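You operate a simulated robot arm through the tools that you are given. There is no shell and no other tool.

You are at the controls of a simulated two-armed robot. One attempt, no reset.

Task
Wipe up the spill on the top of the torque bench with the cream rag and put it back.

Only the result counts: the job must be done as asked and must still hold three seconds after the hand-in. Knocking over, shifting, dropping, spilling or breaking anything else fails it.

Robot
Two 7-joint arms with two-finger parallel grippers on one trunk, on a base that moves. Base frame: it is fixed to the floor where the robot stands at the start and does not move with it; the origin is under the middle of the robot, x ahead of it, y to its left, z up. Units: m, degrees, N and s.
The left shoulder is at the start at [0.06, 0.189, 1.128], the right one opposite. With the tool pointing down near the work surface each hand reaches from about 0.1 to 0.66 m from the robot's upright axis, wherever it stands, measured 20 degrees to its own side. Places, roughly: cream rag [-2.5, -0.75, 0.75]. Payload 3.43 kg a hand.
The tool frame of a hand sits at the grasp point between the pads (the TCP): z along the fingers, y along the line on which they close. The tips reach 0.03 m beyond it. Largest opening 0.094 m; finger width 0.028, thickness 0.01; the body of the gripper, 0.05 by 0.096 m, starts 0.055 m behind the TCP.
Orientation is told as [roll, pitch, yaw] about the base's x, y, z axes, in that order, counted from this pose: with the fingers straight down and closing along the base's y, the tool's x points along the base's -x, its y along +y and its z along -z.

Tools
- The arms move only by the tool play_rows. It takes "left_deltas", "right_deltas" or both (then of equal length, played together; a hand with none holds still); each is a list of rows, each an object of numbers (a shift or turn left out is 0, a gripper value left out holds the last): "x", "y", "z": the shift along the tool's x, y, z in m; "rx", "ry", "rz": the turn, a rotation vector about the tool's x, y, z in degrees; "fingers": the finger opening in m, from 0 to 0.094. In form: [{"x": .., "y": .., "z": .., "rx": .., "ry": .., "rz": .., "fingers": ..}, ...]. A call has 1 to 20 rows; each row is the pose to reach, as a shift and turn from the pose commanded when the call began, along the tool's axes at that moment. Rows are played at 5 a second. More than 0.05 m and 8.6 degrees between two rows, or a gripper value outside its range, and nothing of the call is played. Where a pose cannot be reached the arm comes as near as it can. A force on the tool above 40 N (or 10 N above the force at the start of the call, whichever is more), or a blocked arm, ends the call early, and 0.2 s more pass. Each finger travels about 0.153 m/s and halts on what it meets, pressing with about 42 N; the grip force reading is that of the motor and also rises with nothing between the fingers. The clock runs only during rows and for 0.2 s after the last one: add rows that repeat a pose to give the fingers time. The reply holds the time, the measured pose of the TCP, the force on the tool along the base axes, the opening and the grip force, in the units named above and with some noise, with the torque about the TCP (base axes, N m) and any sound that the robot's microphone picked up.
- Cameras (640 x 400 px; columns grow to the right, rows downward): "scene" is now at [0.0207, -0.0031, 1.6827]; the picture's right is [-0.02, -1.00, 0.00], its down [-0.71, 0.01, -0.70] and it looks along [0.70, -0.01, -0.71] (base axes); focal length 296 px, centre (320, 200). "left" rides on the left gripper at [0.076, -0.014, -0.102] in its tool frame; the picture's right is [0.18, 0.98, 0.00], its down [-0.75, 0.14, -0.64] and it looks along [-0.63, 0.12, 0.77] (tool axes); focal length 243 px, centre (320, 200). "right" rides on the right gripper at [0.076, 0.014, -0.102] in its tool frame; the picture's right is [-0.18, 0.98, 0.00], its down [-0.75, -0.14, -0.64] and it looks along [-0.63, -0.12, 0.77] (tool axes); focal length 243 px, centre (320, 200).
- camera(camera): a new picture of that camera. The clock stands still meanwhile.
- raise_lower(by): slides the trunk up (or, below 0, down) by that many m; the arms and the scene camera ride with it, the base frame stays. It gives what a move gives, with no picture.
- base_move(legs): drives the robot by 1 to 6 legs, each [ahead, left, turn to the left] in m, m and degrees, along the robot's own axes; the way and the turn of a leg run together, so that a leg with both is an arc; at most 1.5 m and 180 degrees a leg. The arms and the cameras ride along, it lands a little off, and it stops where it bumps. It gives what a move gives.
- pan_tilt(pan, tilt): turns the head with the scene camera to pan (to the left, within 86 degrees either way) and tilt (down, from -29 to 69), counted from straight ahead of the robot. It gives what a move gives.
- measure_at(camera, pixels): for up to 12 pixels [column, row] of the newest picture of that camera ("zoom" is the newest enlarged one), the place [x, y, z] in the base frame of the surface seen there, good to about 0.002 m. The clock stands still meanwhile.
- close_up(camera, box): a new picture of the part [left, top, right, bottom] of that camera's present view, enlarged. The clock stands still meanwhile.
- close_job(): hands the job in; it is judged then, once.

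Open the grippers and draw the arms clear of the work before you hand the job in, unless the task says otherwise.

The tools are called after "Request:" as name(argument=value, ...) on one line, values as JSON. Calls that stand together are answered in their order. play_rows: Moves the arms, as the interface text tells. Its arguments: {"type":"object","properties":{"left_deltas":{"type":"array","items":{"type":"object","properties":{"x":{"type":"number"},"y":{"type":"number"},"z":{"type":"number"},"rx":{"type":"number"},"ry":{"type":"number"},"rz":{"type":"number"},"fingers":{"type":"number"}}}},"right_deltas":{"type":"array","items":{"type":"object","properties":{"x":{"type":"number"},"y":{"type":"number"},"z":{"type":"number"},"rx":{"type":"number"},"ry":{"type":"number"},"rz":{"type":"number"},"fingers":{"type":"number"}}}}},"required":[]} The other tools are called the same way: raise_lower (by) moves the trunk up or down; base_move (legs) drives the base; pan_tilt (pan, tilt) turns the head that bears the scene camera; camera (camera) takes a picture; measure_at (camera, pixels) gives the place of the surface under pixels of a picture; close_up (camera, box) takes an enlarged picture of a part of a camera's view; close_job () hands the job in.

At the start:

```text
time: 0.0
left_position: [0.3933, 0.2102, 1.0602]
left_ee_rot: [-0.1, 0.0, 0.1]
left_ft_force: [-0.3, -0.3, 0.4]
left_moment: [0.03, -0.01, -0.04]
left_width: 0.0941
left_grip_force: 0.1
right_position: [0.3154, -0.1514, 1.0655]
right_ee_rot: [0.0, 0.0, 0.0]
right_ft_force: [-0.7, 0.3, 0.9]
right_moment: [0.0, 0.02, 0.0]
right_width: 0.0938
right_grip_force: 0.1
trunk travel left (down, up): [-0.8, 0.19]
robot x, y, heading: [-0.0014, -0.0005, 0.1]
head pan, tilt (commanded): [-0.9, 45.5]
```

scene: 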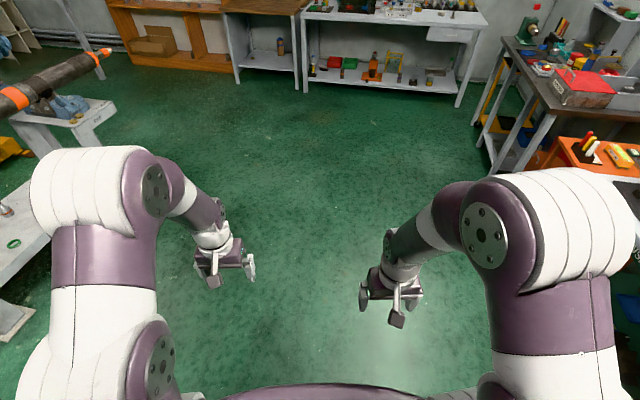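
right: 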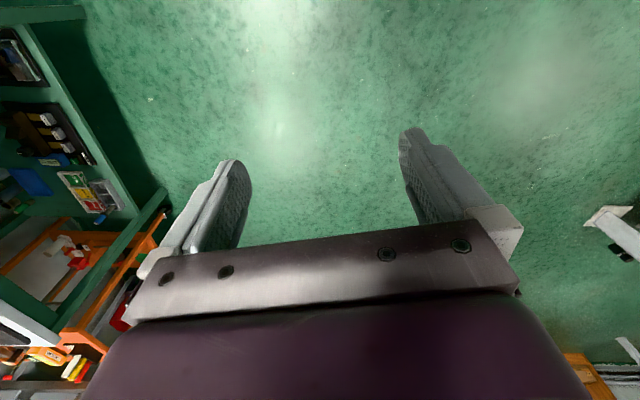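
left: 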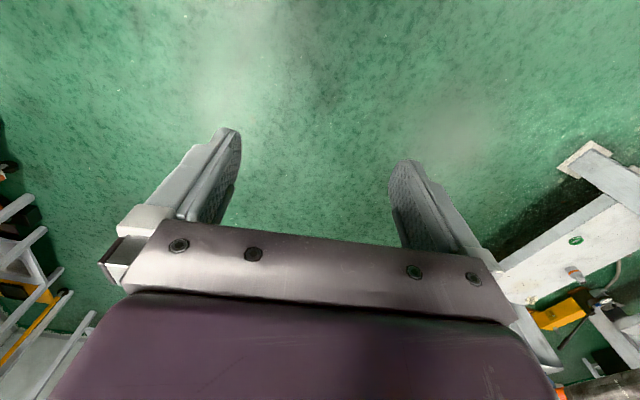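

The rag is roughly behind the robot at [-2.5, -0.75]; the start picture shows only what is ahead. I pan the head to look to the sides first.

Request:
pan_tilt(pan=86, tilt=25)

Request:
camera(camera="scene")

Request:
pan_tilt(pan=-86, tilt=25)

Request:
camera(camera="scene")

```text
time: 1.6
left_position: [0.3926, 0.2098, 1.0609]
left_ee_rot: [0.0, 0.0, 0.0]
left_ft_force: [-0.1, -0.5, 1.2]
left_moment: [-0.03, 0.01, 0.01]
left_width: 0.094
left_grip_force: 0.0
right_position: [0.3151, -0.151, 1.0663]
right_ee_rot: [0.1, 0.0, 0.0]
right_ft_force: [0.3, 0.3, 0.3]
right_moment: [0.0, 0.0, -0.01]
right_width: 0.0936
right_grip_force: 0.0
trunk travel left (down, up): [-0.8, 0.19]
robot x, y, heading: [0.0015, 0.0036, -0.1]
head pan, tilt (commanded): [85.9, 25.0]
```

```text
taken
```

scene: 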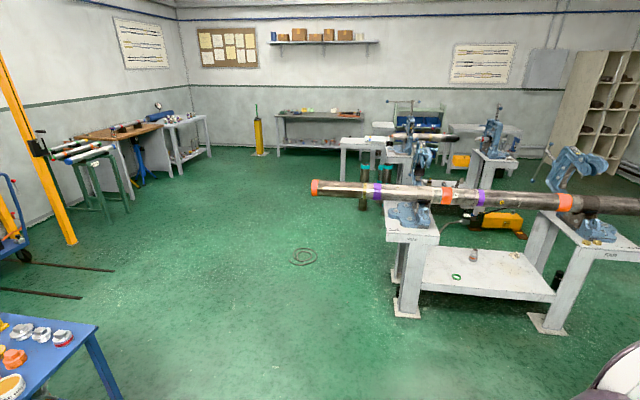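

```text
time: 4.2
left_position: [0.3919, 0.2093, 1.0603]
left_ee_rot: [0.0, 0.0, -0.1]
left_ft_force: [0.0, -0.1, -0.2]
left_moment: [0.01, 0.0, 0.01]
left_width: 0.0944
left_grip_force: 0.0
right_position: [0.3137, -0.1516, 1.0654]
right_ee_rot: [0.0, 0.1, 0.0]
right_ft_force: [-0.1, -0.6, 0.1]
right_moment: [0.01, 0.0, 0.01]
right_width: 0.0941
right_grip_force: 0.1
trunk travel left (down, up): [-0.8, 0.19]
robot x, y, heading: [0.001, -0.0013, -0.1]
head pan, tilt (commanded): [-85.9, 25.0]
```

```text
taken
```

scene: 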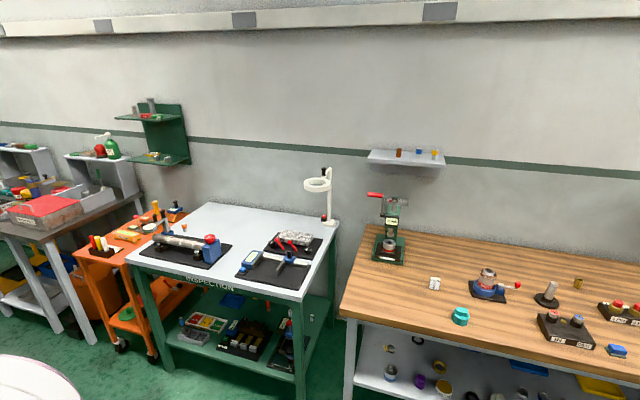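

The left view shows a pipe stand (right half) and a blue table corner at lower left; the right view shows an inspection table and wood bench along -y. I measure the clearance of these before turning.

Request:
measure_at(camera="scene", pixels=[[300, 290], [310, 210], [345, 320], [200, 345], [460, 310], [560, 350], [620, 350], [75, 255], [440, 283], [245, 210]])

Request:
pan_tilt(pan=86, tilt=45)

Request:
camera(camera="scene")

```text
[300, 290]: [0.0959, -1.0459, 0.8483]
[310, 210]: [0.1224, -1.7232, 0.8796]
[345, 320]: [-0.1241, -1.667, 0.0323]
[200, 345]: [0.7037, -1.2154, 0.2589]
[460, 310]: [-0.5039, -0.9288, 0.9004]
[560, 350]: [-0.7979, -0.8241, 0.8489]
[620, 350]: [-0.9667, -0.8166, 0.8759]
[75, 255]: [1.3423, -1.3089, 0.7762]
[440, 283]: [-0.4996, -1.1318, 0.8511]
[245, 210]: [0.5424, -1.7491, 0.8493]
```

```text
time: 6.8
left_position: [0.3942, 0.2092, 1.0609]
left_ee_rot: [0.0, 0.0, 0.0]
left_ft_force: [-0.4, -0.7, 0.3]
left_moment: [-0.01, 0.0, 0.02]
left_width: 0.0939
left_grip_force: 0.0
right_position: [0.3146, -0.1507, 1.066]
right_ee_rot: [0.1, 0.1, -0.1]
right_ft_force: [0.2, 0.4, 0.4]
right_moment: [-0.03, 0.01, 0.04]
right_width: 0.094
right_grip_force: 0.1
trunk travel left (down, up): [-0.8, 0.19]
robot x, y, heading: [0.005, 0.0011, -0.2]
head pan, tilt (commanded): [85.9, 45.0]
```

```text
taken
```

scene: 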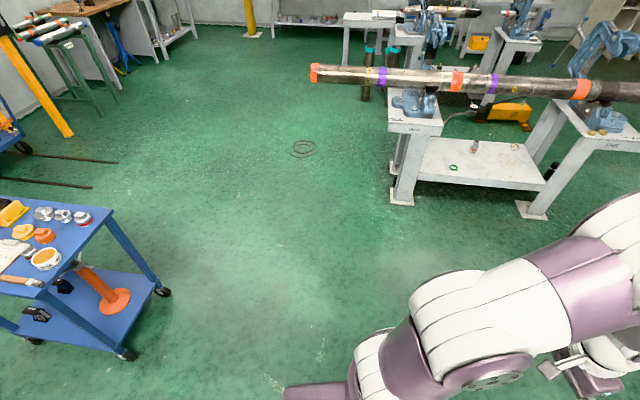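

The blue cart corner is at (110,212) and its base at (130,355). I measure it to be sure turning in place is clear.

Request:
measure_at(camera="scene", pixels=[[110, 212], [130, 355], [45, 290], [165, 290], [405, 190], [530, 210], [315, 72]])

```text
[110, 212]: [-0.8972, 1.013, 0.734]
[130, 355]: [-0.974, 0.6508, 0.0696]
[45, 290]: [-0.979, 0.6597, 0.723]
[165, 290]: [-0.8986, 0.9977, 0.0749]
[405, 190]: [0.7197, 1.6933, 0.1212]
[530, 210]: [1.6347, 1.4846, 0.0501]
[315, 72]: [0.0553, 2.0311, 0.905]
```

Everything is more than 1 m from the axis, so turning in place is safe. I turn around 180° and look back toward the rag's area.

Request:
base_move(legs=[[0, 0, 180]])

Request:
pan_tilt(pan=0, tilt=25)

Request:
camera(camera="scene")

Request:
pan_tilt(pan=40, tilt=25)

Request:
camera(camera="scene")

```text
time: 14.5
left_position: [-0.4, -0.1969, 1.0615]
left_ee_rot: [0.0, 0.0, 178.3]
left_ft_force: [0.3, 0.4, -0.5]
left_moment: [0.01, 0.0, 0.01]
left_width: 0.0939
left_grip_force: 0.1
right_position: [-0.3096, 0.1613, 1.0662]
right_ee_rot: [0.0, 0.0, 178.2]
right_ft_force: [1.0, 1.1, 0.7]
right_moment: [-0.03, 0.03, -0.02]
right_width: 0.094
right_grip_force: 0.1
trunk travel left (down, up): [-0.8, 0.19]
robot x, y, heading: [-0.0004, -0.0015, 178.1]
head pan, tilt (commanded): [85.9, 45.0]
```

```text
time: 16.1
left_position: [-0.3997, -0.1962, 1.0606]
left_ee_rot: [0.0, 0.0, 178.2]
left_ft_force: [-0.3, -0.1, 0.4]
left_moment: [-0.03, 0.0, 0.05]
left_width: 0.0939
left_grip_force: 0.1
right_position: [-0.3103, 0.1615, 1.066]
right_ee_rot: [0.1, 0.0, 178.3]
right_ft_force: [0.3, 0.3, -0.5]
right_moment: [-0.02, 0.02, -0.01]
right_width: 0.0941
right_grip_force: 0.1
trunk travel left (down, up): [-0.8, 0.19]
robot x, y, heading: [-0.0026, -0.0027, 178.2]
head pan, tilt (commanded): [0.0, 25.0]
```

```text
taken
```

scene: 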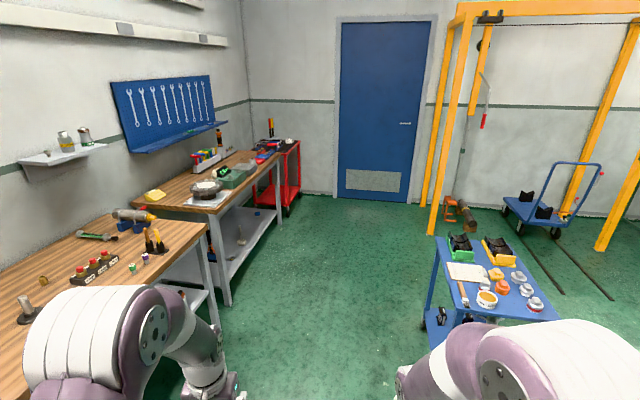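

```text
time: 17.2
left_position: [-0.4, -0.1973, 1.0609]
left_ee_rot: [-0.1, 0.0, 178.3]
left_ft_force: [1.0, -0.1, 0.3]
left_moment: [0.02, -0.01, 0.0]
left_width: 0.094
left_grip_force: 0.0
right_position: [-0.31, 0.1614, 1.065]
right_ee_rot: [0.0, 0.0, 178.3]
right_ft_force: [1.0, -0.2, -0.5]
right_moment: [0.06, 0.0, 0.01]
right_width: 0.0941
right_grip_force: 0.0
trunk travel left (down, up): [-0.8, 0.19]
robot x, y, heading: [0.0022, 0.0014, 178.0]
head pan, tilt (commanded): [40.0, 25.0]
```

```text
taken
```

scene: 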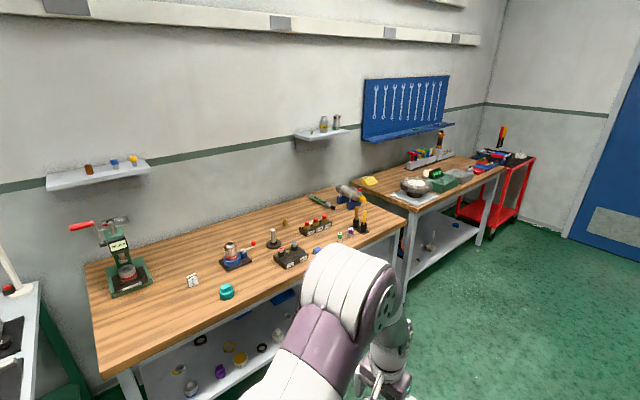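

Candidates: a yellow cloth at (368,181), a dark bowl on a pale cloth at (415,193). I measure them and take a close-up.

Request:
measure_at(camera="scene", pixels=[[368, 181], [415, 185], [432, 198], [404, 196], [455, 168], [445, 180], [490, 165], [400, 235]])

Request:
close_up(camera="scene", box=[340, 120, 540, 245])

```text
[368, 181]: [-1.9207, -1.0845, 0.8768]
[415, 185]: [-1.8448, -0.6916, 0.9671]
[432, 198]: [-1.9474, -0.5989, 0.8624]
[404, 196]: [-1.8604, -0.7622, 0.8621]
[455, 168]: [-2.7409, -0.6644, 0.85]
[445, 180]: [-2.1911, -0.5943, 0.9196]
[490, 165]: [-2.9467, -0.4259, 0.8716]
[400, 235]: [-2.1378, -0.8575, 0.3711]
```

```text
3.20 times, centred on (440, 182) of scene
```

zoom: 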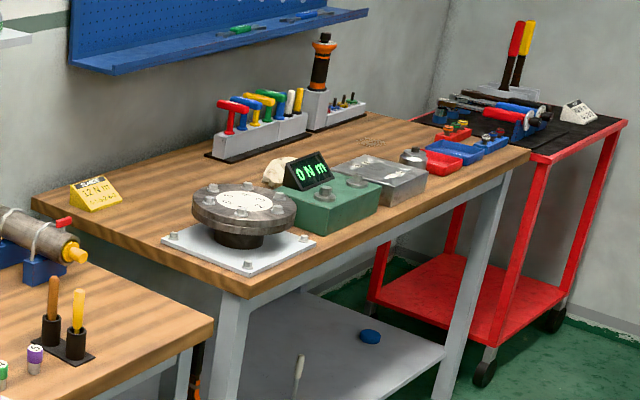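

This is the torque bench: a crumpled cream cloth sits behind the "0 N m" display at zoom (280,170), and dark specks at zoom (370,143) may be the spill. I measure the bench's extent.

Request:
measure_at(camera="zoom", pixels=[[278, 172], [370, 143], [245, 290], [525, 152], [40, 200], [370, 113], [300, 260], [460, 160], [345, 190], [390, 185], [210, 322], [480, 340]])

```text
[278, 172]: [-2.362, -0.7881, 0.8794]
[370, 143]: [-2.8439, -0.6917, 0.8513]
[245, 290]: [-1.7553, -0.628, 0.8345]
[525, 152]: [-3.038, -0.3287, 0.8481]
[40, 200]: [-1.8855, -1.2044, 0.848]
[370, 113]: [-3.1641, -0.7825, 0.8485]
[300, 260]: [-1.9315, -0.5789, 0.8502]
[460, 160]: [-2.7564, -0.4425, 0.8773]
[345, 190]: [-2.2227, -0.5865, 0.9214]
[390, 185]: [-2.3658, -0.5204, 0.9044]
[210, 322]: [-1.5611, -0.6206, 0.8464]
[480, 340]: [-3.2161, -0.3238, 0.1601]
```

The bench is turned about 13°: its front edge runs from [-1.755,-0.63] to [-3.04,-0.33], the rag lies about 0.29 m in and the specks about 0.31 m in. Before driving I check the blue cart on the other side.

Request:
pan_tilt(pan=-20, tilt=40)

Request:
camera(camera="scene")

Request:
measure_at(camera="scene", pixels=[[320, 150], [200, 130], [240, 250], [350, 200], [250, 90], [280, 130]])

```text
time: 18.5
left_position: [-0.4005, -0.197, 1.0602]
left_ee_rot: [-0.1, -0.1, 178.1]
left_ft_force: [-0.2, 0.2, -0.3]
left_moment: [0.0, -0.01, -0.02]
left_width: 0.094
left_grip_force: 0.0
right_position: [-0.309, 0.1608, 1.0656]
right_ee_rot: [0.0, 0.0, 178.2]
right_ft_force: [0.1, -0.2, -0.2]
right_moment: [0.02, 0.01, 0.01]
right_width: 0.0939
right_grip_force: 0.1
trunk travel left (down, up): [-0.8, 0.19]
robot x, y, heading: [-0.0028, -0.0014, 178.2]
head pan, tilt (commanded): [-20.0, 40.0]
```

```text
taken
```

scene: 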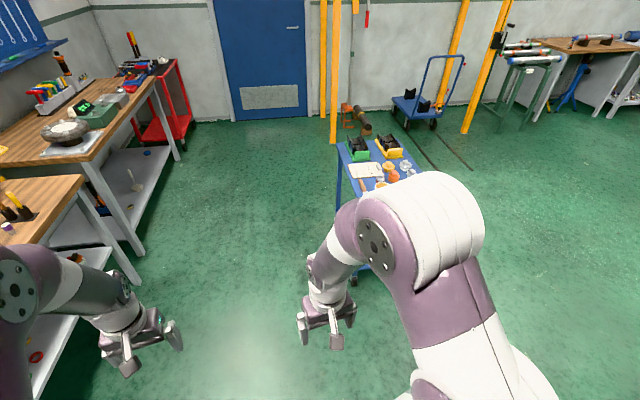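

```text
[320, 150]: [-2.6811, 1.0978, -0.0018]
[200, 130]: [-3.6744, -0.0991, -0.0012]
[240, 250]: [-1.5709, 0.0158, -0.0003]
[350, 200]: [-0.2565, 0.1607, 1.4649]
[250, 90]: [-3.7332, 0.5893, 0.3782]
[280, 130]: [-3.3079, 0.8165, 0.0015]
```

Request:
measure_at(camera="scene", pixels=[[340, 150], [350, 183], [338, 195], [372, 268], [352, 280], [395, 140]])

```text
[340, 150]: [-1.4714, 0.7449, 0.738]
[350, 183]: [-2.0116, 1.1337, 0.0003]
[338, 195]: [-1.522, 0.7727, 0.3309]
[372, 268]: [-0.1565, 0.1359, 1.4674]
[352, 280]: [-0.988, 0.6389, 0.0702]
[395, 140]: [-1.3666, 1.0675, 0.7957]
```

The aisle between bench (y≈-0.62) and cart (y≈0.64) is clear around y≈0. I drive ahead to about [-2.33, 0.2] and turn to face the torque bench, staying ~0.7 m from its edge.

Request:
base_move(legs=[[1.5, 0, 0], [0.83, -0.12, 0], [0, 0, 78.7]])

Request:
pan_tilt(pan=0, tilt=45)

Request:
camera(camera="scene")

```text
time: 33.4
left_position: [-2.2503, -0.2525, 1.0606]
left_ee_rot: [-0.1, 0.0, -104.8]
left_ft_force: [0.4, 0.0, 0.2]
left_moment: [0.0, 0.02, 0.0]
left_width: 0.0938
left_grip_force: 0.0
right_position: [-2.5795, -0.084, 1.0651]
right_ee_rot: [0.0, 0.0, -104.8]
right_ft_force: [1.1, 0.1, 1.0]
right_moment: [0.0, -0.02, 0.0]
right_width: 0.0939
right_grip_force: 0.0
trunk travel left (down, up): [-0.8, 0.19]
robot x, y, heading: [-2.354, 0.1808, -105.1]
head pan, tilt (commanded): [-20.0, 40.0]
```

```text
time: 34.2
left_position: [-2.2508, -0.2531, 1.0607]
left_ee_rot: [0.0, -0.1, -104.8]
left_ft_force: [-0.2, -0.5, 0.6]
left_moment: [0.0, 0.0, -0.02]
left_width: 0.0939
left_grip_force: 0.0
right_position: [-2.5796, -0.0848, 1.0658]
right_ee_rot: [0.0, 0.0, -104.8]
right_ft_force: [-0.5, 0.4, -0.2]
right_moment: [0.0, 0.0, -0.01]
right_width: 0.0939
right_grip_force: 0.1
trunk travel left (down, up): [-0.8, 0.19]
robot x, y, heading: [-2.3516, 0.1834, -104.8]
head pan, tilt (commanded): [0.0, 45.0]
```

```text
taken
```

scene: 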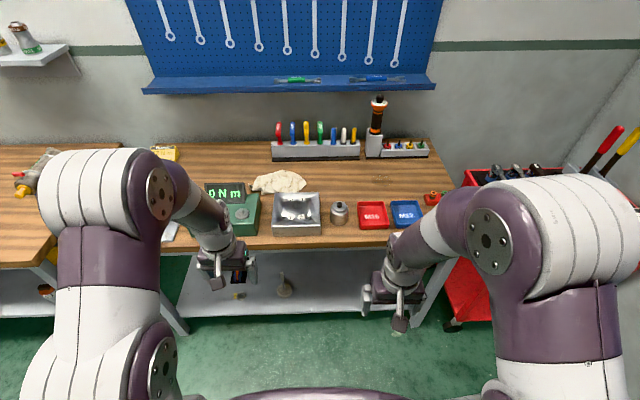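

Now the rag is at (280,182), clear of the display; I zoom in on the bench top to see the rag and find the spill.

Request:
close_up(camera="scene", box=[190, 120, 350, 220])

Request:
close_up(camera="scene", box=[310, 130, 470, 230])

```text
4.00 times, centred on (270, 170) of scene
```

zoom: 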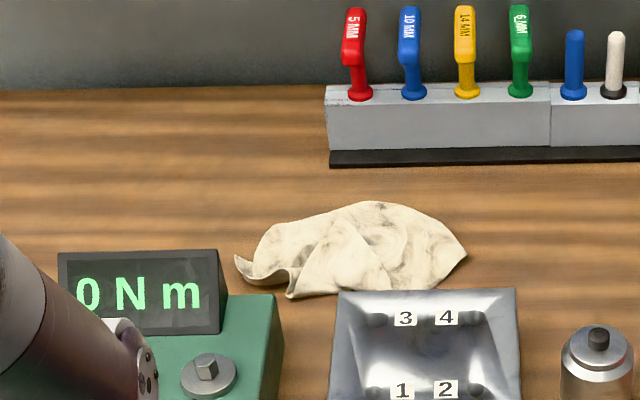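

```text
4.00 times, centred on (390, 180) of scene
```

zoom: 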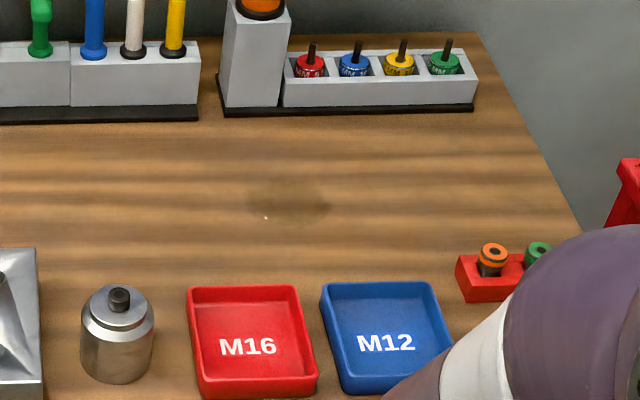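

The spill is the faint dark stain at zoom (290,205), between the rows of tools and the M16/M12 trays. I measure its outline and neighbours.

Request:
measure_at(camera="zoom", pixels=[[248, 203], [332, 208], [290, 180], [290, 226], [290, 205], [200, 120], [470, 112], [250, 287], [320, 380], [118, 290], [118, 330], [575, 230]])

Request:
close_up(camera="scene", box=[350, 150, 430, 200])

```text
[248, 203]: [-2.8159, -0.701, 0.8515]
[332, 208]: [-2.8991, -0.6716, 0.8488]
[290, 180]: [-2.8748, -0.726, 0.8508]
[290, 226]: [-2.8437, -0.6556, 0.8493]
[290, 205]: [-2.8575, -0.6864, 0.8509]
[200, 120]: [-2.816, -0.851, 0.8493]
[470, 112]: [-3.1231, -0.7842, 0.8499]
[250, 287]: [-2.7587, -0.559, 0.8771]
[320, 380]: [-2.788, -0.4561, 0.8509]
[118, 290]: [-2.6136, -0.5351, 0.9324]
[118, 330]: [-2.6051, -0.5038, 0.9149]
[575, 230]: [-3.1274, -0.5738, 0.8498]
```

```text
8.00 times, centred on (390, 175) of scene
```

zoom: 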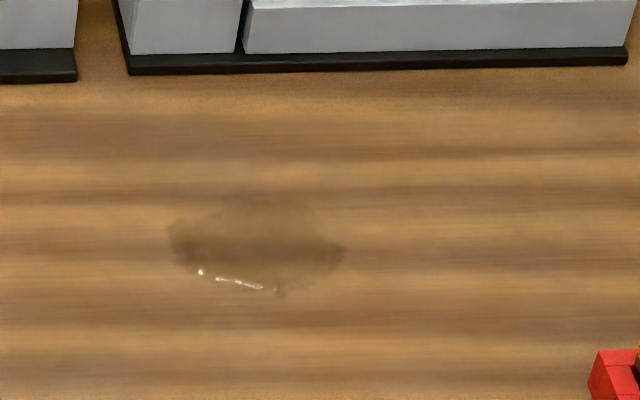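

The puddle shows clearly here, spanning zoom x 165–345, y 193–295. I measure its outline, then the rag's.

Request:
measure_at(camera="zoom", pixels=[[167, 232], [345, 252], [250, 193], [280, 294], [195, 272], [310, 215], [255, 245], [160, 76], [625, 64], [610, 350]])

Request:
close_up(camera="scene", box=[240, 155, 320, 205])

```text
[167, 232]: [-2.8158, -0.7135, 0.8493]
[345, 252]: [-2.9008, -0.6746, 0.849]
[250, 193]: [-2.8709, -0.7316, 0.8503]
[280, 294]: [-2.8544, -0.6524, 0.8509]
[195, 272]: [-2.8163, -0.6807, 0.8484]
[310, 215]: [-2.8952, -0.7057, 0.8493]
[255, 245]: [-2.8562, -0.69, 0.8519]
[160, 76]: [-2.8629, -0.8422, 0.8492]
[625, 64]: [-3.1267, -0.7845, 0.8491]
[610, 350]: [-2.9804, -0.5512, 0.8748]
```

```text
8.00 times, centred on (280, 180) of scene
```

zoom: 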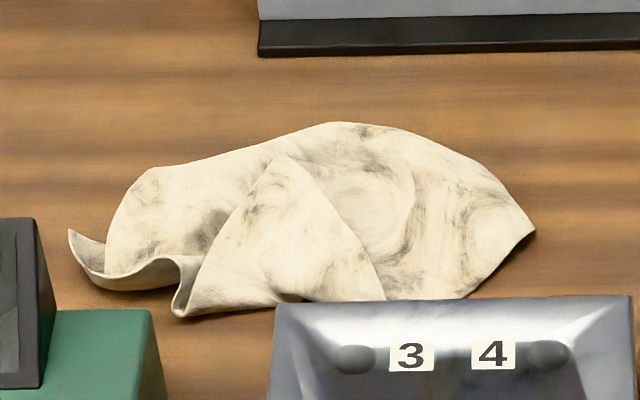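

The spill is about 9 cm across centred near [-2.857,-0.691]. I now measure the rag's outline and height.

Request:
measure_at(camera="zoom", pixels=[[72, 240], [530, 232], [335, 125], [180, 312], [380, 295], [465, 295], [150, 175], [285, 165], [290, 225], [230, 200], [380, 200], [450, 220]])

Request:
measure_at(camera="zoom", pixels=[[290, 310], [625, 300], [260, 55], [600, 48], [40, 380], [20, 222], [150, 315], [340, 160], [420, 160], [300, 270], [500, 240], [130, 250]])

```text
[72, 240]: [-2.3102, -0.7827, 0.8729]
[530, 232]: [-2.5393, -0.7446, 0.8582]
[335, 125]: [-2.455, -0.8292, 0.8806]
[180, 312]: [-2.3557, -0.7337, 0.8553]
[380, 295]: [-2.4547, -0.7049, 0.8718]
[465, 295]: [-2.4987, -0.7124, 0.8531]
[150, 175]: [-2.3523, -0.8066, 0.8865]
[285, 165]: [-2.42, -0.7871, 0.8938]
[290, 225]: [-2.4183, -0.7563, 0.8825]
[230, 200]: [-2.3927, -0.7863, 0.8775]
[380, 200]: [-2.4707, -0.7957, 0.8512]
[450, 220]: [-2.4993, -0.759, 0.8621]
```

```text
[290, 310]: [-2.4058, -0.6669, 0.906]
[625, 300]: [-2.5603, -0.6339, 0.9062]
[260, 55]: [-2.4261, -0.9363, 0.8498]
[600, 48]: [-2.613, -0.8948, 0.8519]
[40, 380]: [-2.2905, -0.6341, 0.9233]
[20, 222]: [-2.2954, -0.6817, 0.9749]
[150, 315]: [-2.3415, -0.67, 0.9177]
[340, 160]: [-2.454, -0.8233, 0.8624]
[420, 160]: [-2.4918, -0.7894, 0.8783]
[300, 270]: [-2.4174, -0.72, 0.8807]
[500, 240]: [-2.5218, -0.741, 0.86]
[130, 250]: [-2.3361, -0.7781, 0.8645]
```

The rag spans about 0.24 × 0.12 m, its peak at z≈0.894 near [-2.42,-0.787]. I tilt the head down to see my base against the bench's front before moving closer.

Request:
pan_tilt(pan=0, tilt=69)

Request:
camera(camera="scene")

Request:
camera(camera="right")

Request:
camera(camera="left")

```text
time: 35.1
left_position: [-2.2495, -0.2524, 1.0609]
left_ee_rot: [0.0, 0.0, -104.8]
left_ft_force: [0.0, 0.1, -0.3]
left_moment: [0.01, -0.02, 0.01]
left_width: 0.0939
left_grip_force: 0.1
right_position: [-2.5796, -0.0845, 1.066]
right_ee_rot: [0.0, 0.0, -104.8]
right_ft_force: [-0.1, -0.1, -0.1]
right_moment: [-0.01, 0.0, 0.02]
right_width: 0.0943
right_grip_force: 0.2
trunk travel left (down, up): [-0.8, 0.19]
robot x, y, heading: [-2.3536, 0.1848, -104.9]
head pan, tilt (commanded): [0.0, 68.8]
```

```text
taken
```

scene: 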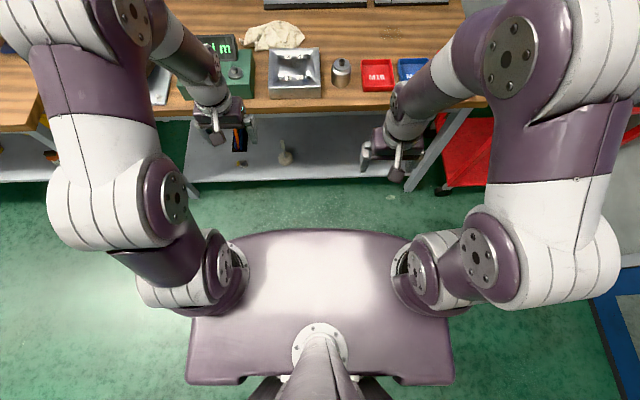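

```text
taken
```

right: 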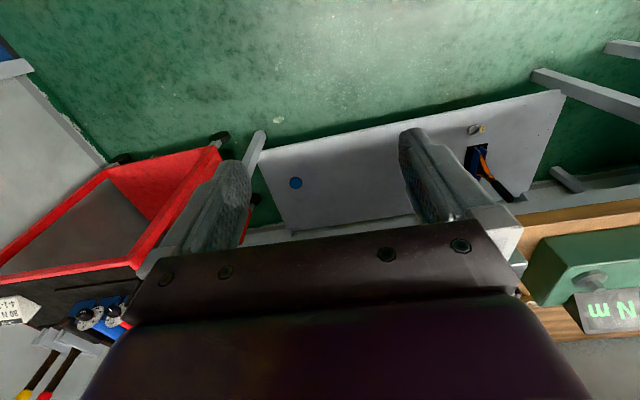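

```text
taken
```

left: 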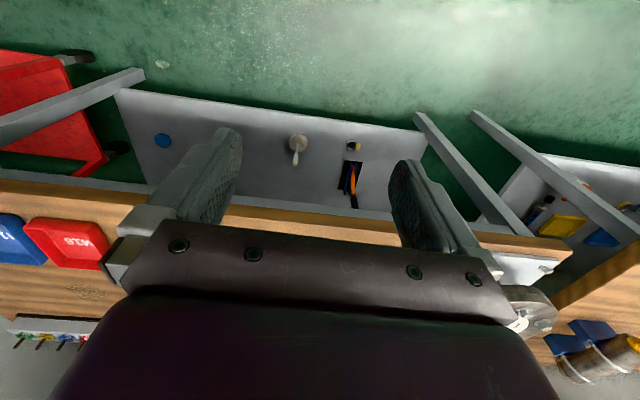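

My chest/base front shows at (310,232), and a blue edge at lower right (605,330). I measure these and the shelf's front.

Request:
measure_at(camera="scene", pixels=[[320, 233], [220, 245], [205, 375], [605, 320], [320, 175], [300, 115], [420, 180], [440, 190], [180, 180], [600, 280]])

```text
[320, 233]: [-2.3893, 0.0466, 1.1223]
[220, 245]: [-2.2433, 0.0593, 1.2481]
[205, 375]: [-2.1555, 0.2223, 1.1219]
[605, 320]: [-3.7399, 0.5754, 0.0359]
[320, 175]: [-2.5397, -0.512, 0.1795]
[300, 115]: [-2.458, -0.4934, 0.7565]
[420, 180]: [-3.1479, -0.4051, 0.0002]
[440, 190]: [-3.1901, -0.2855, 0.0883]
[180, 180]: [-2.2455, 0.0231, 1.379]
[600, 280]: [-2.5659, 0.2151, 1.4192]
```

The torso front is ~0.14 m ahead of the axis and the shelf is set back under the bench, so about 0.3 m of approach is fine. First I lift and pull back the left hand so it clears the torque wheel (top ≈0.97).

Request:
play_rows(left_deltas=[{"z": -0.04}, {"z": -0.08, "x": 0.03}, {"z": -0.12, "x": 0.06}, {"z": -0.14, "x": 0.1}], right_deltas=[{"z": -0.02}, {"z": -0.04}, {"z": -0.06}, {"z": -0.06}])

Request:
base_move(legs=[[0.0, 0.32, 1.6], [0.24, 0, 0]])

Request:
pan_tilt(pan=0, tilt=60)

Request:
camera(camera="scene")

```text
time: 36.1
left_position: [-2.2272, -0.1518, 1.1987]
left_ee_rot: [0.0, 0.0, -104.9]
left_ft_force: [-0.7, 0.1, 0.2]
left_moment: [-0.04, 0.01, 0.0]
left_width: 0.0942
left_grip_force: 0.0
right_position: [-2.5793, -0.0846, 1.126]
right_ee_rot: [-0.1, -0.1, -104.8]
right_ft_force: [-0.1, 0.6, 0.3]
right_moment: [-0.02, 0.0, -0.03]
right_width: 0.094
right_grip_force: 0.1
trunk travel left (down, up): [-0.8, 0.19]
robot x, y, heading: [-2.3559, 0.1779, -104.8]
head pan, tilt (commanded): [0.0, 68.8]
```

```text
time: 39.6
left_position: [-1.9503, -0.4629, 1.1985]
left_ee_rot: [0.0, -0.1, -102.5]
left_ft_force: [-0.6, -0.3, -0.2]
left_moment: [0.01, 0.02, -0.02]
left_width: 0.094
left_grip_force: 0.0
right_position: [-2.3043, -0.409, 1.1258]
right_ee_rot: [0.0, 0.0, -102.4]
right_ft_force: [0.1, 0.2, 0.2]
right_moment: [-0.01, 0.04, 0.02]
right_width: 0.0941
right_grip_force: 0.1
trunk travel left (down, up): [-0.8, 0.19]
robot x, y, heading: [-2.0894, -0.1358, -102.4]
head pan, tilt (commanded): [0.0, 68.8]
```

```text
time: 40.3
left_position: [-1.9501, -0.4643, 1.1981]
left_ee_rot: [0.0, -0.1, -102.5]
left_ft_force: [0.8, 0.2, 0.8]
left_moment: [0.01, 0.0, -0.05]
left_width: 0.0939
left_grip_force: 0.0
right_position: [-2.3059, -0.4104, 1.1248]
right_ee_rot: [0.1, 0.0, -102.4]
right_ft_force: [0.8, -0.2, -0.1]
right_moment: [0.0, 0.0, 0.05]
right_width: 0.094
right_grip_force: 0.0
trunk travel left (down, up): [-0.8, 0.19]
robot x, y, heading: [-2.0896, -0.1322, -102.5]
head pan, tilt (commanded): [0.0, 60.0]
```

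```text
taken
```

scene: 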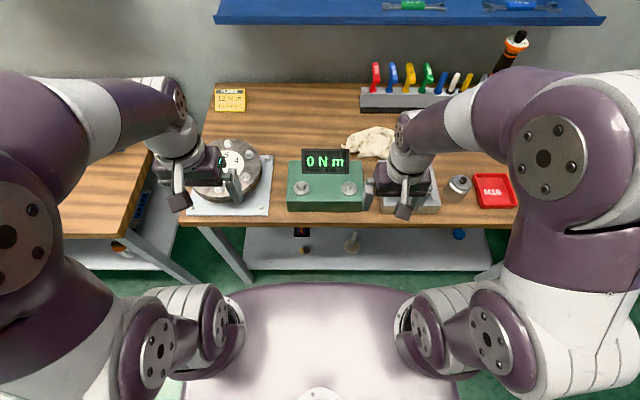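

I stand 0.405 m out with the rag 0.695 m ahead and 0.18 m to the right — a bit beyond the 0.66 m reach. I creep 0.09 m closer, watching for bumps.

Request:
base_move(legs=[[0.05, 0, 0], [0.04, 0, 0]])

Request:
pan_tilt(pan=-15, tilt=55)

Request:
camera(camera="scene")

Request:
camera(camera="right")

```text
time: 41.7
left_position: [-1.9668, -0.5431, 1.1999]
left_ee_rot: [0.0, -0.4, -102.5]
left_ft_force: [-0.1, 1.0, 0.5]
left_moment: [-0.07, -0.02, -0.02]
left_width: 0.094
left_grip_force: 0.1
right_position: [-2.3233, -0.4893, 1.1266]
right_ee_rot: [0.0, -0.4, -102.5]
right_ft_force: [0.4, 1.5, -0.2]
right_moment: [-0.02, 0.03, -0.04]
right_width: 0.0941
right_grip_force: 0.1
trunk travel left (down, up): [-0.8, 0.19]
robot x, y, heading: [-2.1093, -0.2165, -102.5]
head pan, tilt (commanded): [0.0, 60.0]
```

```text
time: 42.5
left_position: [-1.9701, -0.5514, 1.1969]
left_ee_rot: [0.1, 0.1, -102.5]
left_ft_force: [-0.7, -0.1, -0.1]
left_moment: [0.04, 0.0, 0.02]
left_width: 0.0939
left_grip_force: 0.0
right_position: [-2.325, -0.4982, 1.1235]
right_ee_rot: [0.0, 0.1, -102.5]
right_ft_force: [0.4, -0.4, 0.0]
right_moment: [0.0, -0.02, 0.02]
right_width: 0.0943
right_grip_force: 0.0
trunk travel left (down, up): [-0.8, 0.19]
robot x, y, heading: [-2.1085, -0.2228, -102.7]
head pan, tilt (commanded): [-15.0, 55.0]
```

```text
taken
```

scene: 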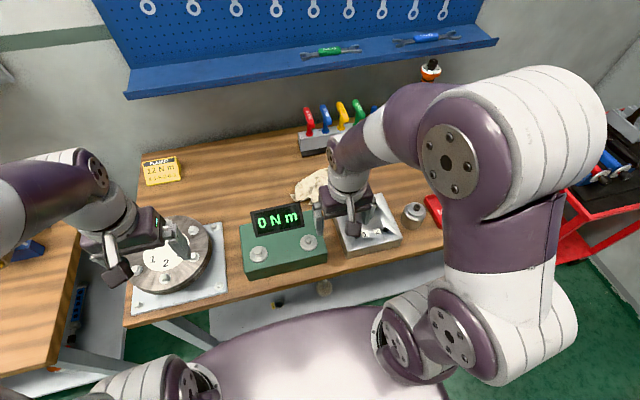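

```text
taken
```

right: 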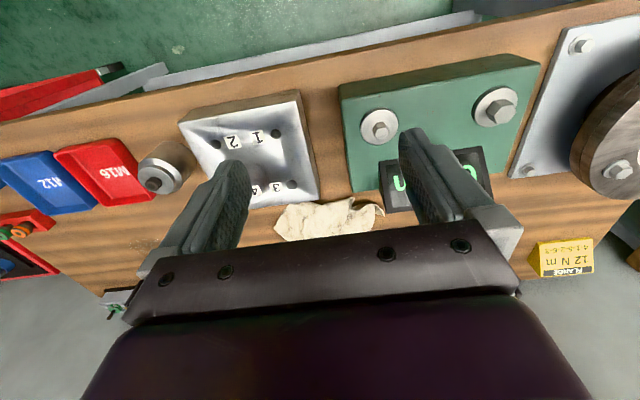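

No bump; the rag is now at 0.60 m ahead and 0.18 m right. I move the right hand forward 0.15 m toward it at height to get an overhead picture.

Request:
play_rows(right_deltas=[{"x": -0.04, "y": -0.01}, {"x": -0.08, "y": -0.02}, {"x": -0.12, "y": -0.03}, {"x": -0.15, "y": -0.033}, {"x": -0.15, "y": -0.033}])

Request:
camera(camera="right")

Request:
camera(camera="scene")

```text
time: 43.7
left_position: [-1.9694, -0.5503, 1.198]
left_ee_rot: [0.0, -0.1, -102.6]
left_ft_force: [0.5, -1.0, -0.2]
left_moment: [-0.02, 0.01, 0.01]
left_width: 0.0939
left_grip_force: 0.0
right_position: [-2.3901, -0.6333, 1.1264]
right_ee_rot: [0.0, 0.0, -102.4]
right_ft_force: [-0.4, 0.2, -0.4]
right_moment: [-0.03, 0.02, 0.0]
right_width: 0.0942
right_grip_force: 0.1
trunk travel left (down, up): [-0.8, 0.19]
robot x, y, heading: [-2.1106, -0.2193, -102.3]
head pan, tilt (commanded): [-15.0, 55.0]
```

```text
taken
```

right: 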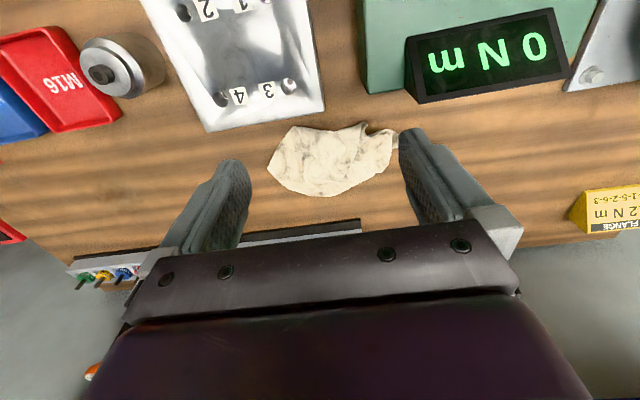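

```text
taken
```

scene: 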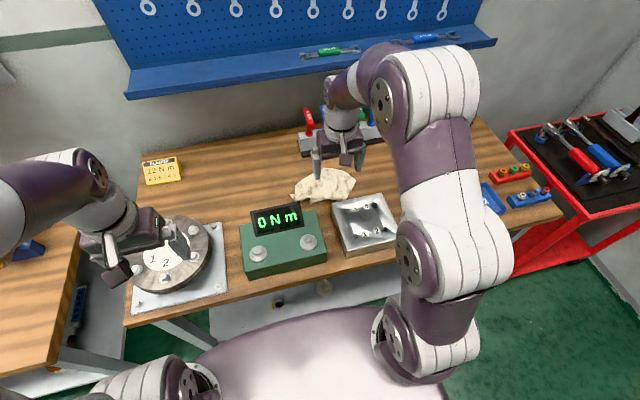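

The rag is at (330,158) in the right camera, between the display and the hex-key rack. I zoom in to choose a grasp and read its heights.

Request:
close_up(camera="right", box=[250, 110, 410, 210])

Request:
measure_at(camera="zoom", pixels=[[70, 170], [180, 70], [460, 60], [580, 90], [300, 200], [300, 330], [400, 280], [250, 150], [350, 130], [420, 180], [150, 260], [480, 200]])

```text
4.00 times, centred on (330, 160) of right
```

zoom: 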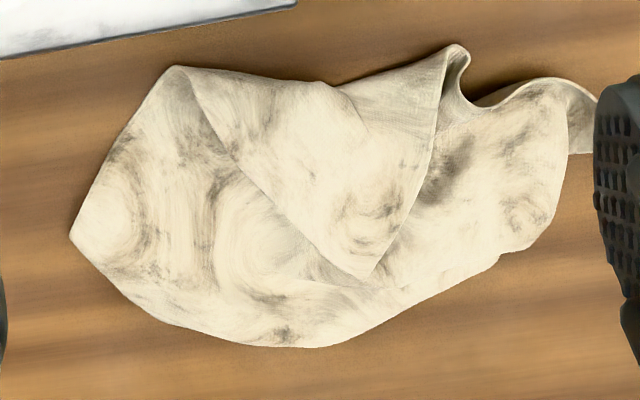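

```text
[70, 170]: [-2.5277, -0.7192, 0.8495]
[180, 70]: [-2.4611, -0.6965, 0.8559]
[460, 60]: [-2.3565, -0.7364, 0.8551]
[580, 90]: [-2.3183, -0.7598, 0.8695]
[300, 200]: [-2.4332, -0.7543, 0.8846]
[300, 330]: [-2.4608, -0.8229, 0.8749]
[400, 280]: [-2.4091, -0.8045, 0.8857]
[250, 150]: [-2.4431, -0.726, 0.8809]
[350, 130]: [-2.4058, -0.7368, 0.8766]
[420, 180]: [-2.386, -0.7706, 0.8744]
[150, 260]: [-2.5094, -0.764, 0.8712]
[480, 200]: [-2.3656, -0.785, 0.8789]
```

The rag's left part (zoom x 440–580) is narrow enough to straddle with fingers closing across the bench depth. I measure both edges there to place the grip.

Request:
measure_at(camera="zoom", pixels=[[500, 254], [440, 286], [380, 318], [553, 228], [565, 150], [452, 48], [395, 74], [335, 86], [490, 110], [530, 90], [510, 160], [450, 210]])

Request:
measure_at(camera="right", pixels=[[415, 102], [570, 75], [365, 93], [325, 112], [213, 130], [245, 238], [360, 222], [210, 258], [300, 232], [420, 30]])

```text
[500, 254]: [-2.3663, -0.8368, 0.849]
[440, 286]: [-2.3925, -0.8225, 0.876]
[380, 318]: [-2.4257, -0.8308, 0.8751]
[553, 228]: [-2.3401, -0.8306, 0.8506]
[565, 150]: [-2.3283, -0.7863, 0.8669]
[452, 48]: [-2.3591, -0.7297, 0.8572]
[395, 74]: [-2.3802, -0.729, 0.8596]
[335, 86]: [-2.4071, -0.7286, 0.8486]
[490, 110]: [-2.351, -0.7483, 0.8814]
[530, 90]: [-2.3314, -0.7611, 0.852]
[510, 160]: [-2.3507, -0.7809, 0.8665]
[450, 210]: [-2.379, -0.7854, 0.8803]
```

```text
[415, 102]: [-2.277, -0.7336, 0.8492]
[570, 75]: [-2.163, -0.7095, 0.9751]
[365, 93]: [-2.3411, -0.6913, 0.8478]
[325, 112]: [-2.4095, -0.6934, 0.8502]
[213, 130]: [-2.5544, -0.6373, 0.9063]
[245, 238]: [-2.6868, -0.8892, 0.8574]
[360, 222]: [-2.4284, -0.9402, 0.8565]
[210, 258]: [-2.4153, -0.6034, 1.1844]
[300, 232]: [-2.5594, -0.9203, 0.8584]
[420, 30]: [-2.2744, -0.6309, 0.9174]
```

I'll grip the narrow left part around [-2.348,-0.784] with the fingers closing across the bench depth. I turn the right hand by -90° (camera side to the right) and move over that spot at height.

Request:
play_rows(right_deltas=[{"x": -0.013, "y": 0.007, "rz": -8.2}, {"x": -0.026, "y": 0.014, "rz": -16.4}, {"x": -0.039, "y": 0.021, "rz": -24.6}, {"x": -0.052, "y": 0.028, "rz": -32.8}, {"x": -0.065, "y": 0.035, "rz": -41}, {"x": -0.078, "y": 0.042, "rz": -49.2}, {"x": -0.091, "y": 0.049, "rz": -57.4}, {"x": -0.104, "y": 0.056, "rz": -65.6}, {"x": -0.117, "y": 0.062, "rz": -73.8}, {"x": -0.13, "y": 0.068, "rz": -82}, {"x": -0.138, "y": 0.073, "rz": -90}, {"x": -0.138, "y": 0.073, "rz": -90}])

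Request:
camera(camera="right")

Request:
camera(camera="scene")

```text
time: 46.3
left_position: [-1.9695, -0.5505, 1.1983]
left_ee_rot: [-0.1, 0.1, -102.5]
left_ft_force: [0.0, -0.1, 0.3]
left_moment: [-0.01, 0.03, 0.02]
left_width: 0.0937
left_grip_force: 0.0
right_position: [-2.3458, -0.7369, 1.087]
right_ee_rot: [-0.1, 0.0, -12.4]
right_ft_force: [0.3, -0.8, 0.7]
right_moment: [0.01, -0.01, -0.04]
right_width: 0.0943
right_grip_force: 0.1
right hand out of reach, approached as far as the arm can: row 5, 6, 7, 8, 9, 10, 11, 12
trunk travel left (down, up): [-0.8, 0.19]
robot x, y, heading: [-2.1077, -0.2235, -102.5]
head pan, tilt (commanded): [-15.0, 55.0]
```

```text
taken
```

right: 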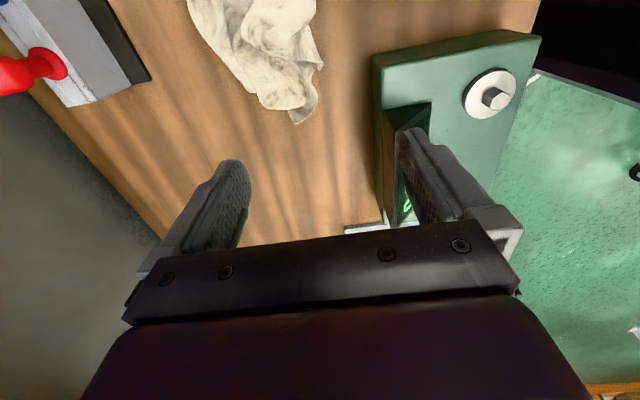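

```text
taken
```

scene: 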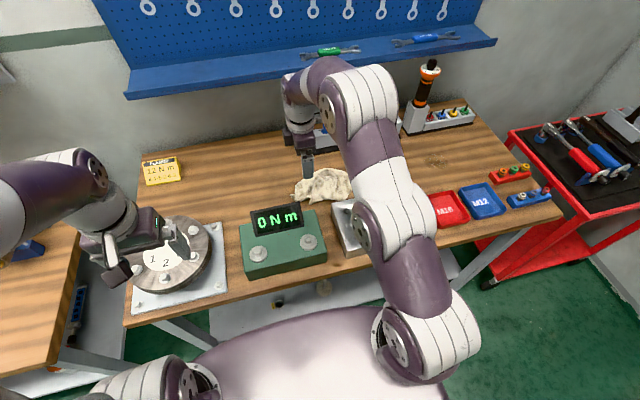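

The arm hit its reach limit up high (TCP at [-2.346,-0.737,1.087]); reach grows nearer the surface. I lower by 0.08 m and see where the hand lands.

Request:
play_rows(right_deltas=[{"z": 0.03}, {"z": 0.06}, {"z": 0.08}, {"z": 0.08}])

```text
time: 47.3
left_position: [-1.9693, -0.5503, 1.1991]
left_ee_rot: [0.0, -0.1, -102.6]
left_ft_force: [-0.4, -0.4, 0.4]
left_moment: [0.02, 0.01, -0.03]
left_width: 0.0941
left_grip_force: 0.2
right_position: [-2.3421, -0.7397, 1.0106]
right_ee_rot: [0.0, 0.0, -12.5]
right_ft_force: [0.1, 0.0, 0.5]
right_moment: [0.03, -0.03, -0.01]
right_width: 0.0937
right_grip_force: 0.1
trunk travel left (down, up): [-0.8, 0.19]
robot x, y, heading: [-2.1117, -0.2192, -102.5]
head pan, tilt (commanded): [-15.0, 55.0]
```

The shift is counted from the clamped pose, good. Now I move 0.045 m further ahead while descending to TCP z≈0.93, then look again.

Request:
play_rows(right_deltas=[{"x": -0.001, "y": -0.015, "z": 0.02}, {"x": -0.002, "y": -0.03, "z": 0.04}, {"x": -0.0034, "y": -0.0446, "z": 0.06}, {"x": -0.0034, "y": -0.0446, "z": 0.08}, {"x": -0.0034, "y": -0.0446, "z": 0.08}])

Request:
camera(camera="right")

Request:
close_up(camera="scene", box=[220, 80, 460, 230])

```text
time: 48.5
left_position: [-1.9711, -0.55, 1.1991]
left_ee_rot: [0.1, 0.0, -102.6]
left_ft_force: [0.3, -0.1, -0.9]
left_moment: [-0.01, 0.02, 0.0]
left_width: 0.0939
left_grip_force: 0.1
right_position: [-2.3486, -0.7827, 0.9291]
right_ee_rot: [-0.1, 0.0, -12.5]
right_ft_force: [0.1, -0.1, -0.2]
right_moment: [0.03, 0.0, -0.01]
right_width: 0.0941
right_grip_force: 0.0
trunk travel left (down, up): [-0.8, 0.19]
robot x, y, heading: [-2.1115, -0.2228, -102.5]
head pan, tilt (commanded): [-15.0, 55.0]
```

```text
taken
```

right: 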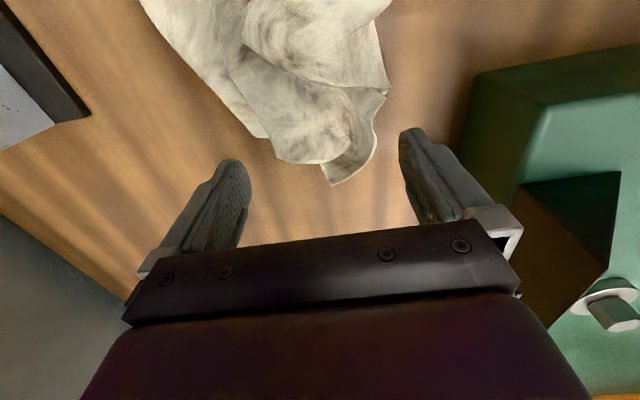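

```text
2.67 times, centred on (340, 155) of scene
```

zoom: 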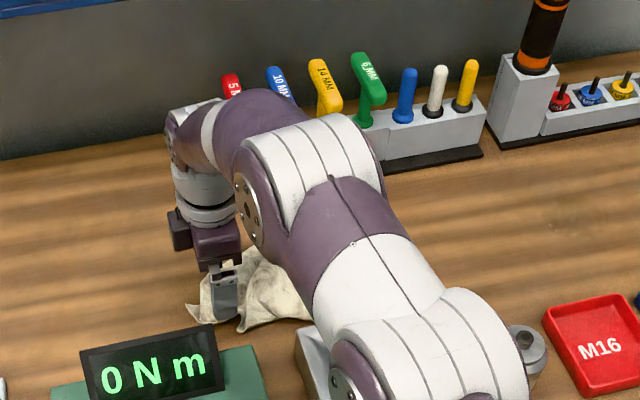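

The fingers look placed on both sides of the narrow end (right cam: rag tip at (345,170) between the fingers). The wrist looks close to the T-handles in the scene close-up, so I measure that clearance before descending.

Request:
measure_at(camera="zoom", pixels=[[190, 130], [180, 165], [255, 110], [240, 95], [230, 82], [280, 75], [320, 70], [325, 95], [365, 65], [225, 130], [222, 290], [300, 115]])

Request:
measure_at(camera="right", pixels=[[345, 182], [380, 120], [265, 135], [290, 158], [380, 90], [320, 130], [350, 140]])

```text
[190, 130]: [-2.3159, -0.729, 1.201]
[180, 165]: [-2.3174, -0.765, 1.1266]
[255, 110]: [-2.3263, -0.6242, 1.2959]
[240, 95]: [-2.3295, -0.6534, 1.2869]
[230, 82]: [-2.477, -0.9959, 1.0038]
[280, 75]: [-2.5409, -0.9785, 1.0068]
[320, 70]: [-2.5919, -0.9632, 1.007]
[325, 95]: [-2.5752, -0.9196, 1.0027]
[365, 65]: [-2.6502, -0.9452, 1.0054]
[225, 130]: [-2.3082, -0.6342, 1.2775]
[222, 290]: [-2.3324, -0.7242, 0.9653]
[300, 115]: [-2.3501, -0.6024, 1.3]
```

```text
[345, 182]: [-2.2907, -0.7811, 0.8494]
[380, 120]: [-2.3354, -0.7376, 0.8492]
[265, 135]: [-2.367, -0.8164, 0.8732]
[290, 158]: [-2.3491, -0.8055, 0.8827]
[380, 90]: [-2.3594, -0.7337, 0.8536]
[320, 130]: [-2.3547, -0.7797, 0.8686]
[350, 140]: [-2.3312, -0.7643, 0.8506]
```

Wrist and T-handles (y≈-0.96, z 1.0) are well apart, and the finger faces straddle the rag's edges. I descend to TCP z≈0.885 (tips just above the bench), still open.

Request:
play_rows(right_deltas=[{"z": 0.015}, {"z": 0.03}, {"z": 0.044}, {"z": 0.044}])

Request:
camera(camera="right")

```text
time: 49.5
left_position: [-1.9695, -0.5507, 1.1978]
left_ee_rot: [0.0, 0.0, -102.4]
left_ft_force: [0.5, 0.2, -0.5]
left_moment: [-0.01, -0.05, -0.02]
left_width: 0.0939
left_grip_force: 0.1
right_position: [-2.349, -0.7838, 0.8852]
right_ee_rot: [0.0, -0.1, -12.5]
right_ft_force: [0.3, -0.2, 0.0]
right_moment: [-0.02, 0.0, 0.02]
right_width: 0.0939
right_grip_force: 0.1
trunk travel left (down, up): [-0.8, 0.19]
robot x, y, heading: [-2.1113, -0.2202, -102.6]
head pan, tilt (commanded): [-15.0, 55.0]
```

```text
taken
```

right: 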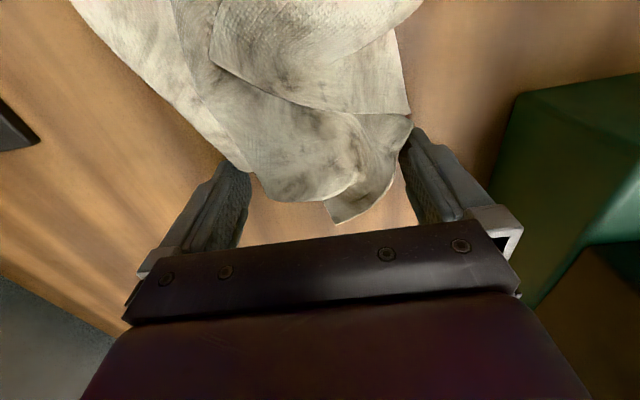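

No contact force and the rag's end lies between the fingers. I close the gripper on it.

Request:
play_rows(right_deltas=[{"fingers": 0.075}, {"fingers": 0.06}, {"fingers": 0.045}, {"fingers": 0.03}, {"fingers": 0.015}, {"fingers": 0.0}, {"fingers": 0.0}, {"fingers": 0.0}])

Request:
camera(camera="right")

Request:
close_up(camera="scene", box=[220, 80, 460, 230])

```text
time: 51.3
left_position: [-1.9692, -0.5513, 1.198]
left_ee_rot: [0.0, -0.1, -102.4]
left_ft_force: [-0.3, 0.0, -0.9]
left_moment: [0.0, 0.03, 0.01]
left_width: 0.0938
left_grip_force: 0.1
right_position: [-2.3491, -0.7846, 0.8854]
right_ee_rot: [0.0, 0.1, -12.5]
right_ft_force: [0.0, -1.7, 0.6]
right_moment: [-0.05, 0.03, -0.03]
right_width: 0.0064
right_grip_force: 40.4
trunk travel left (down, up): [-0.8, 0.19]
robot x, y, heading: [-2.1078, -0.222, -102.3]
head pan, tilt (commanded): [-15.0, 55.0]
```

```text
taken
```

right: 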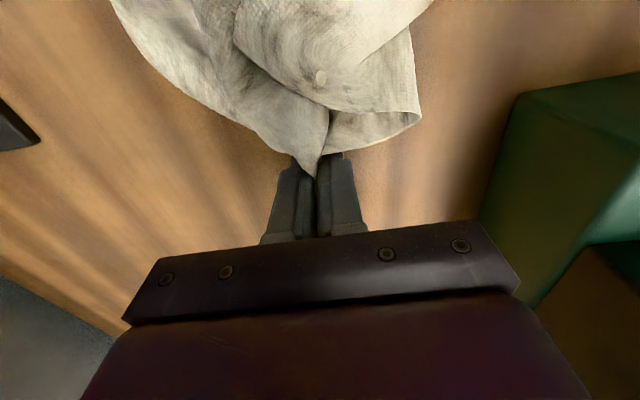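

```text
2.67 times, centred on (340, 155) of scene
```

zoom: 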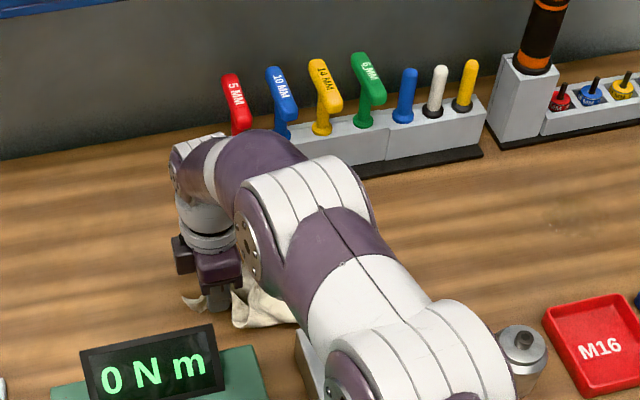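

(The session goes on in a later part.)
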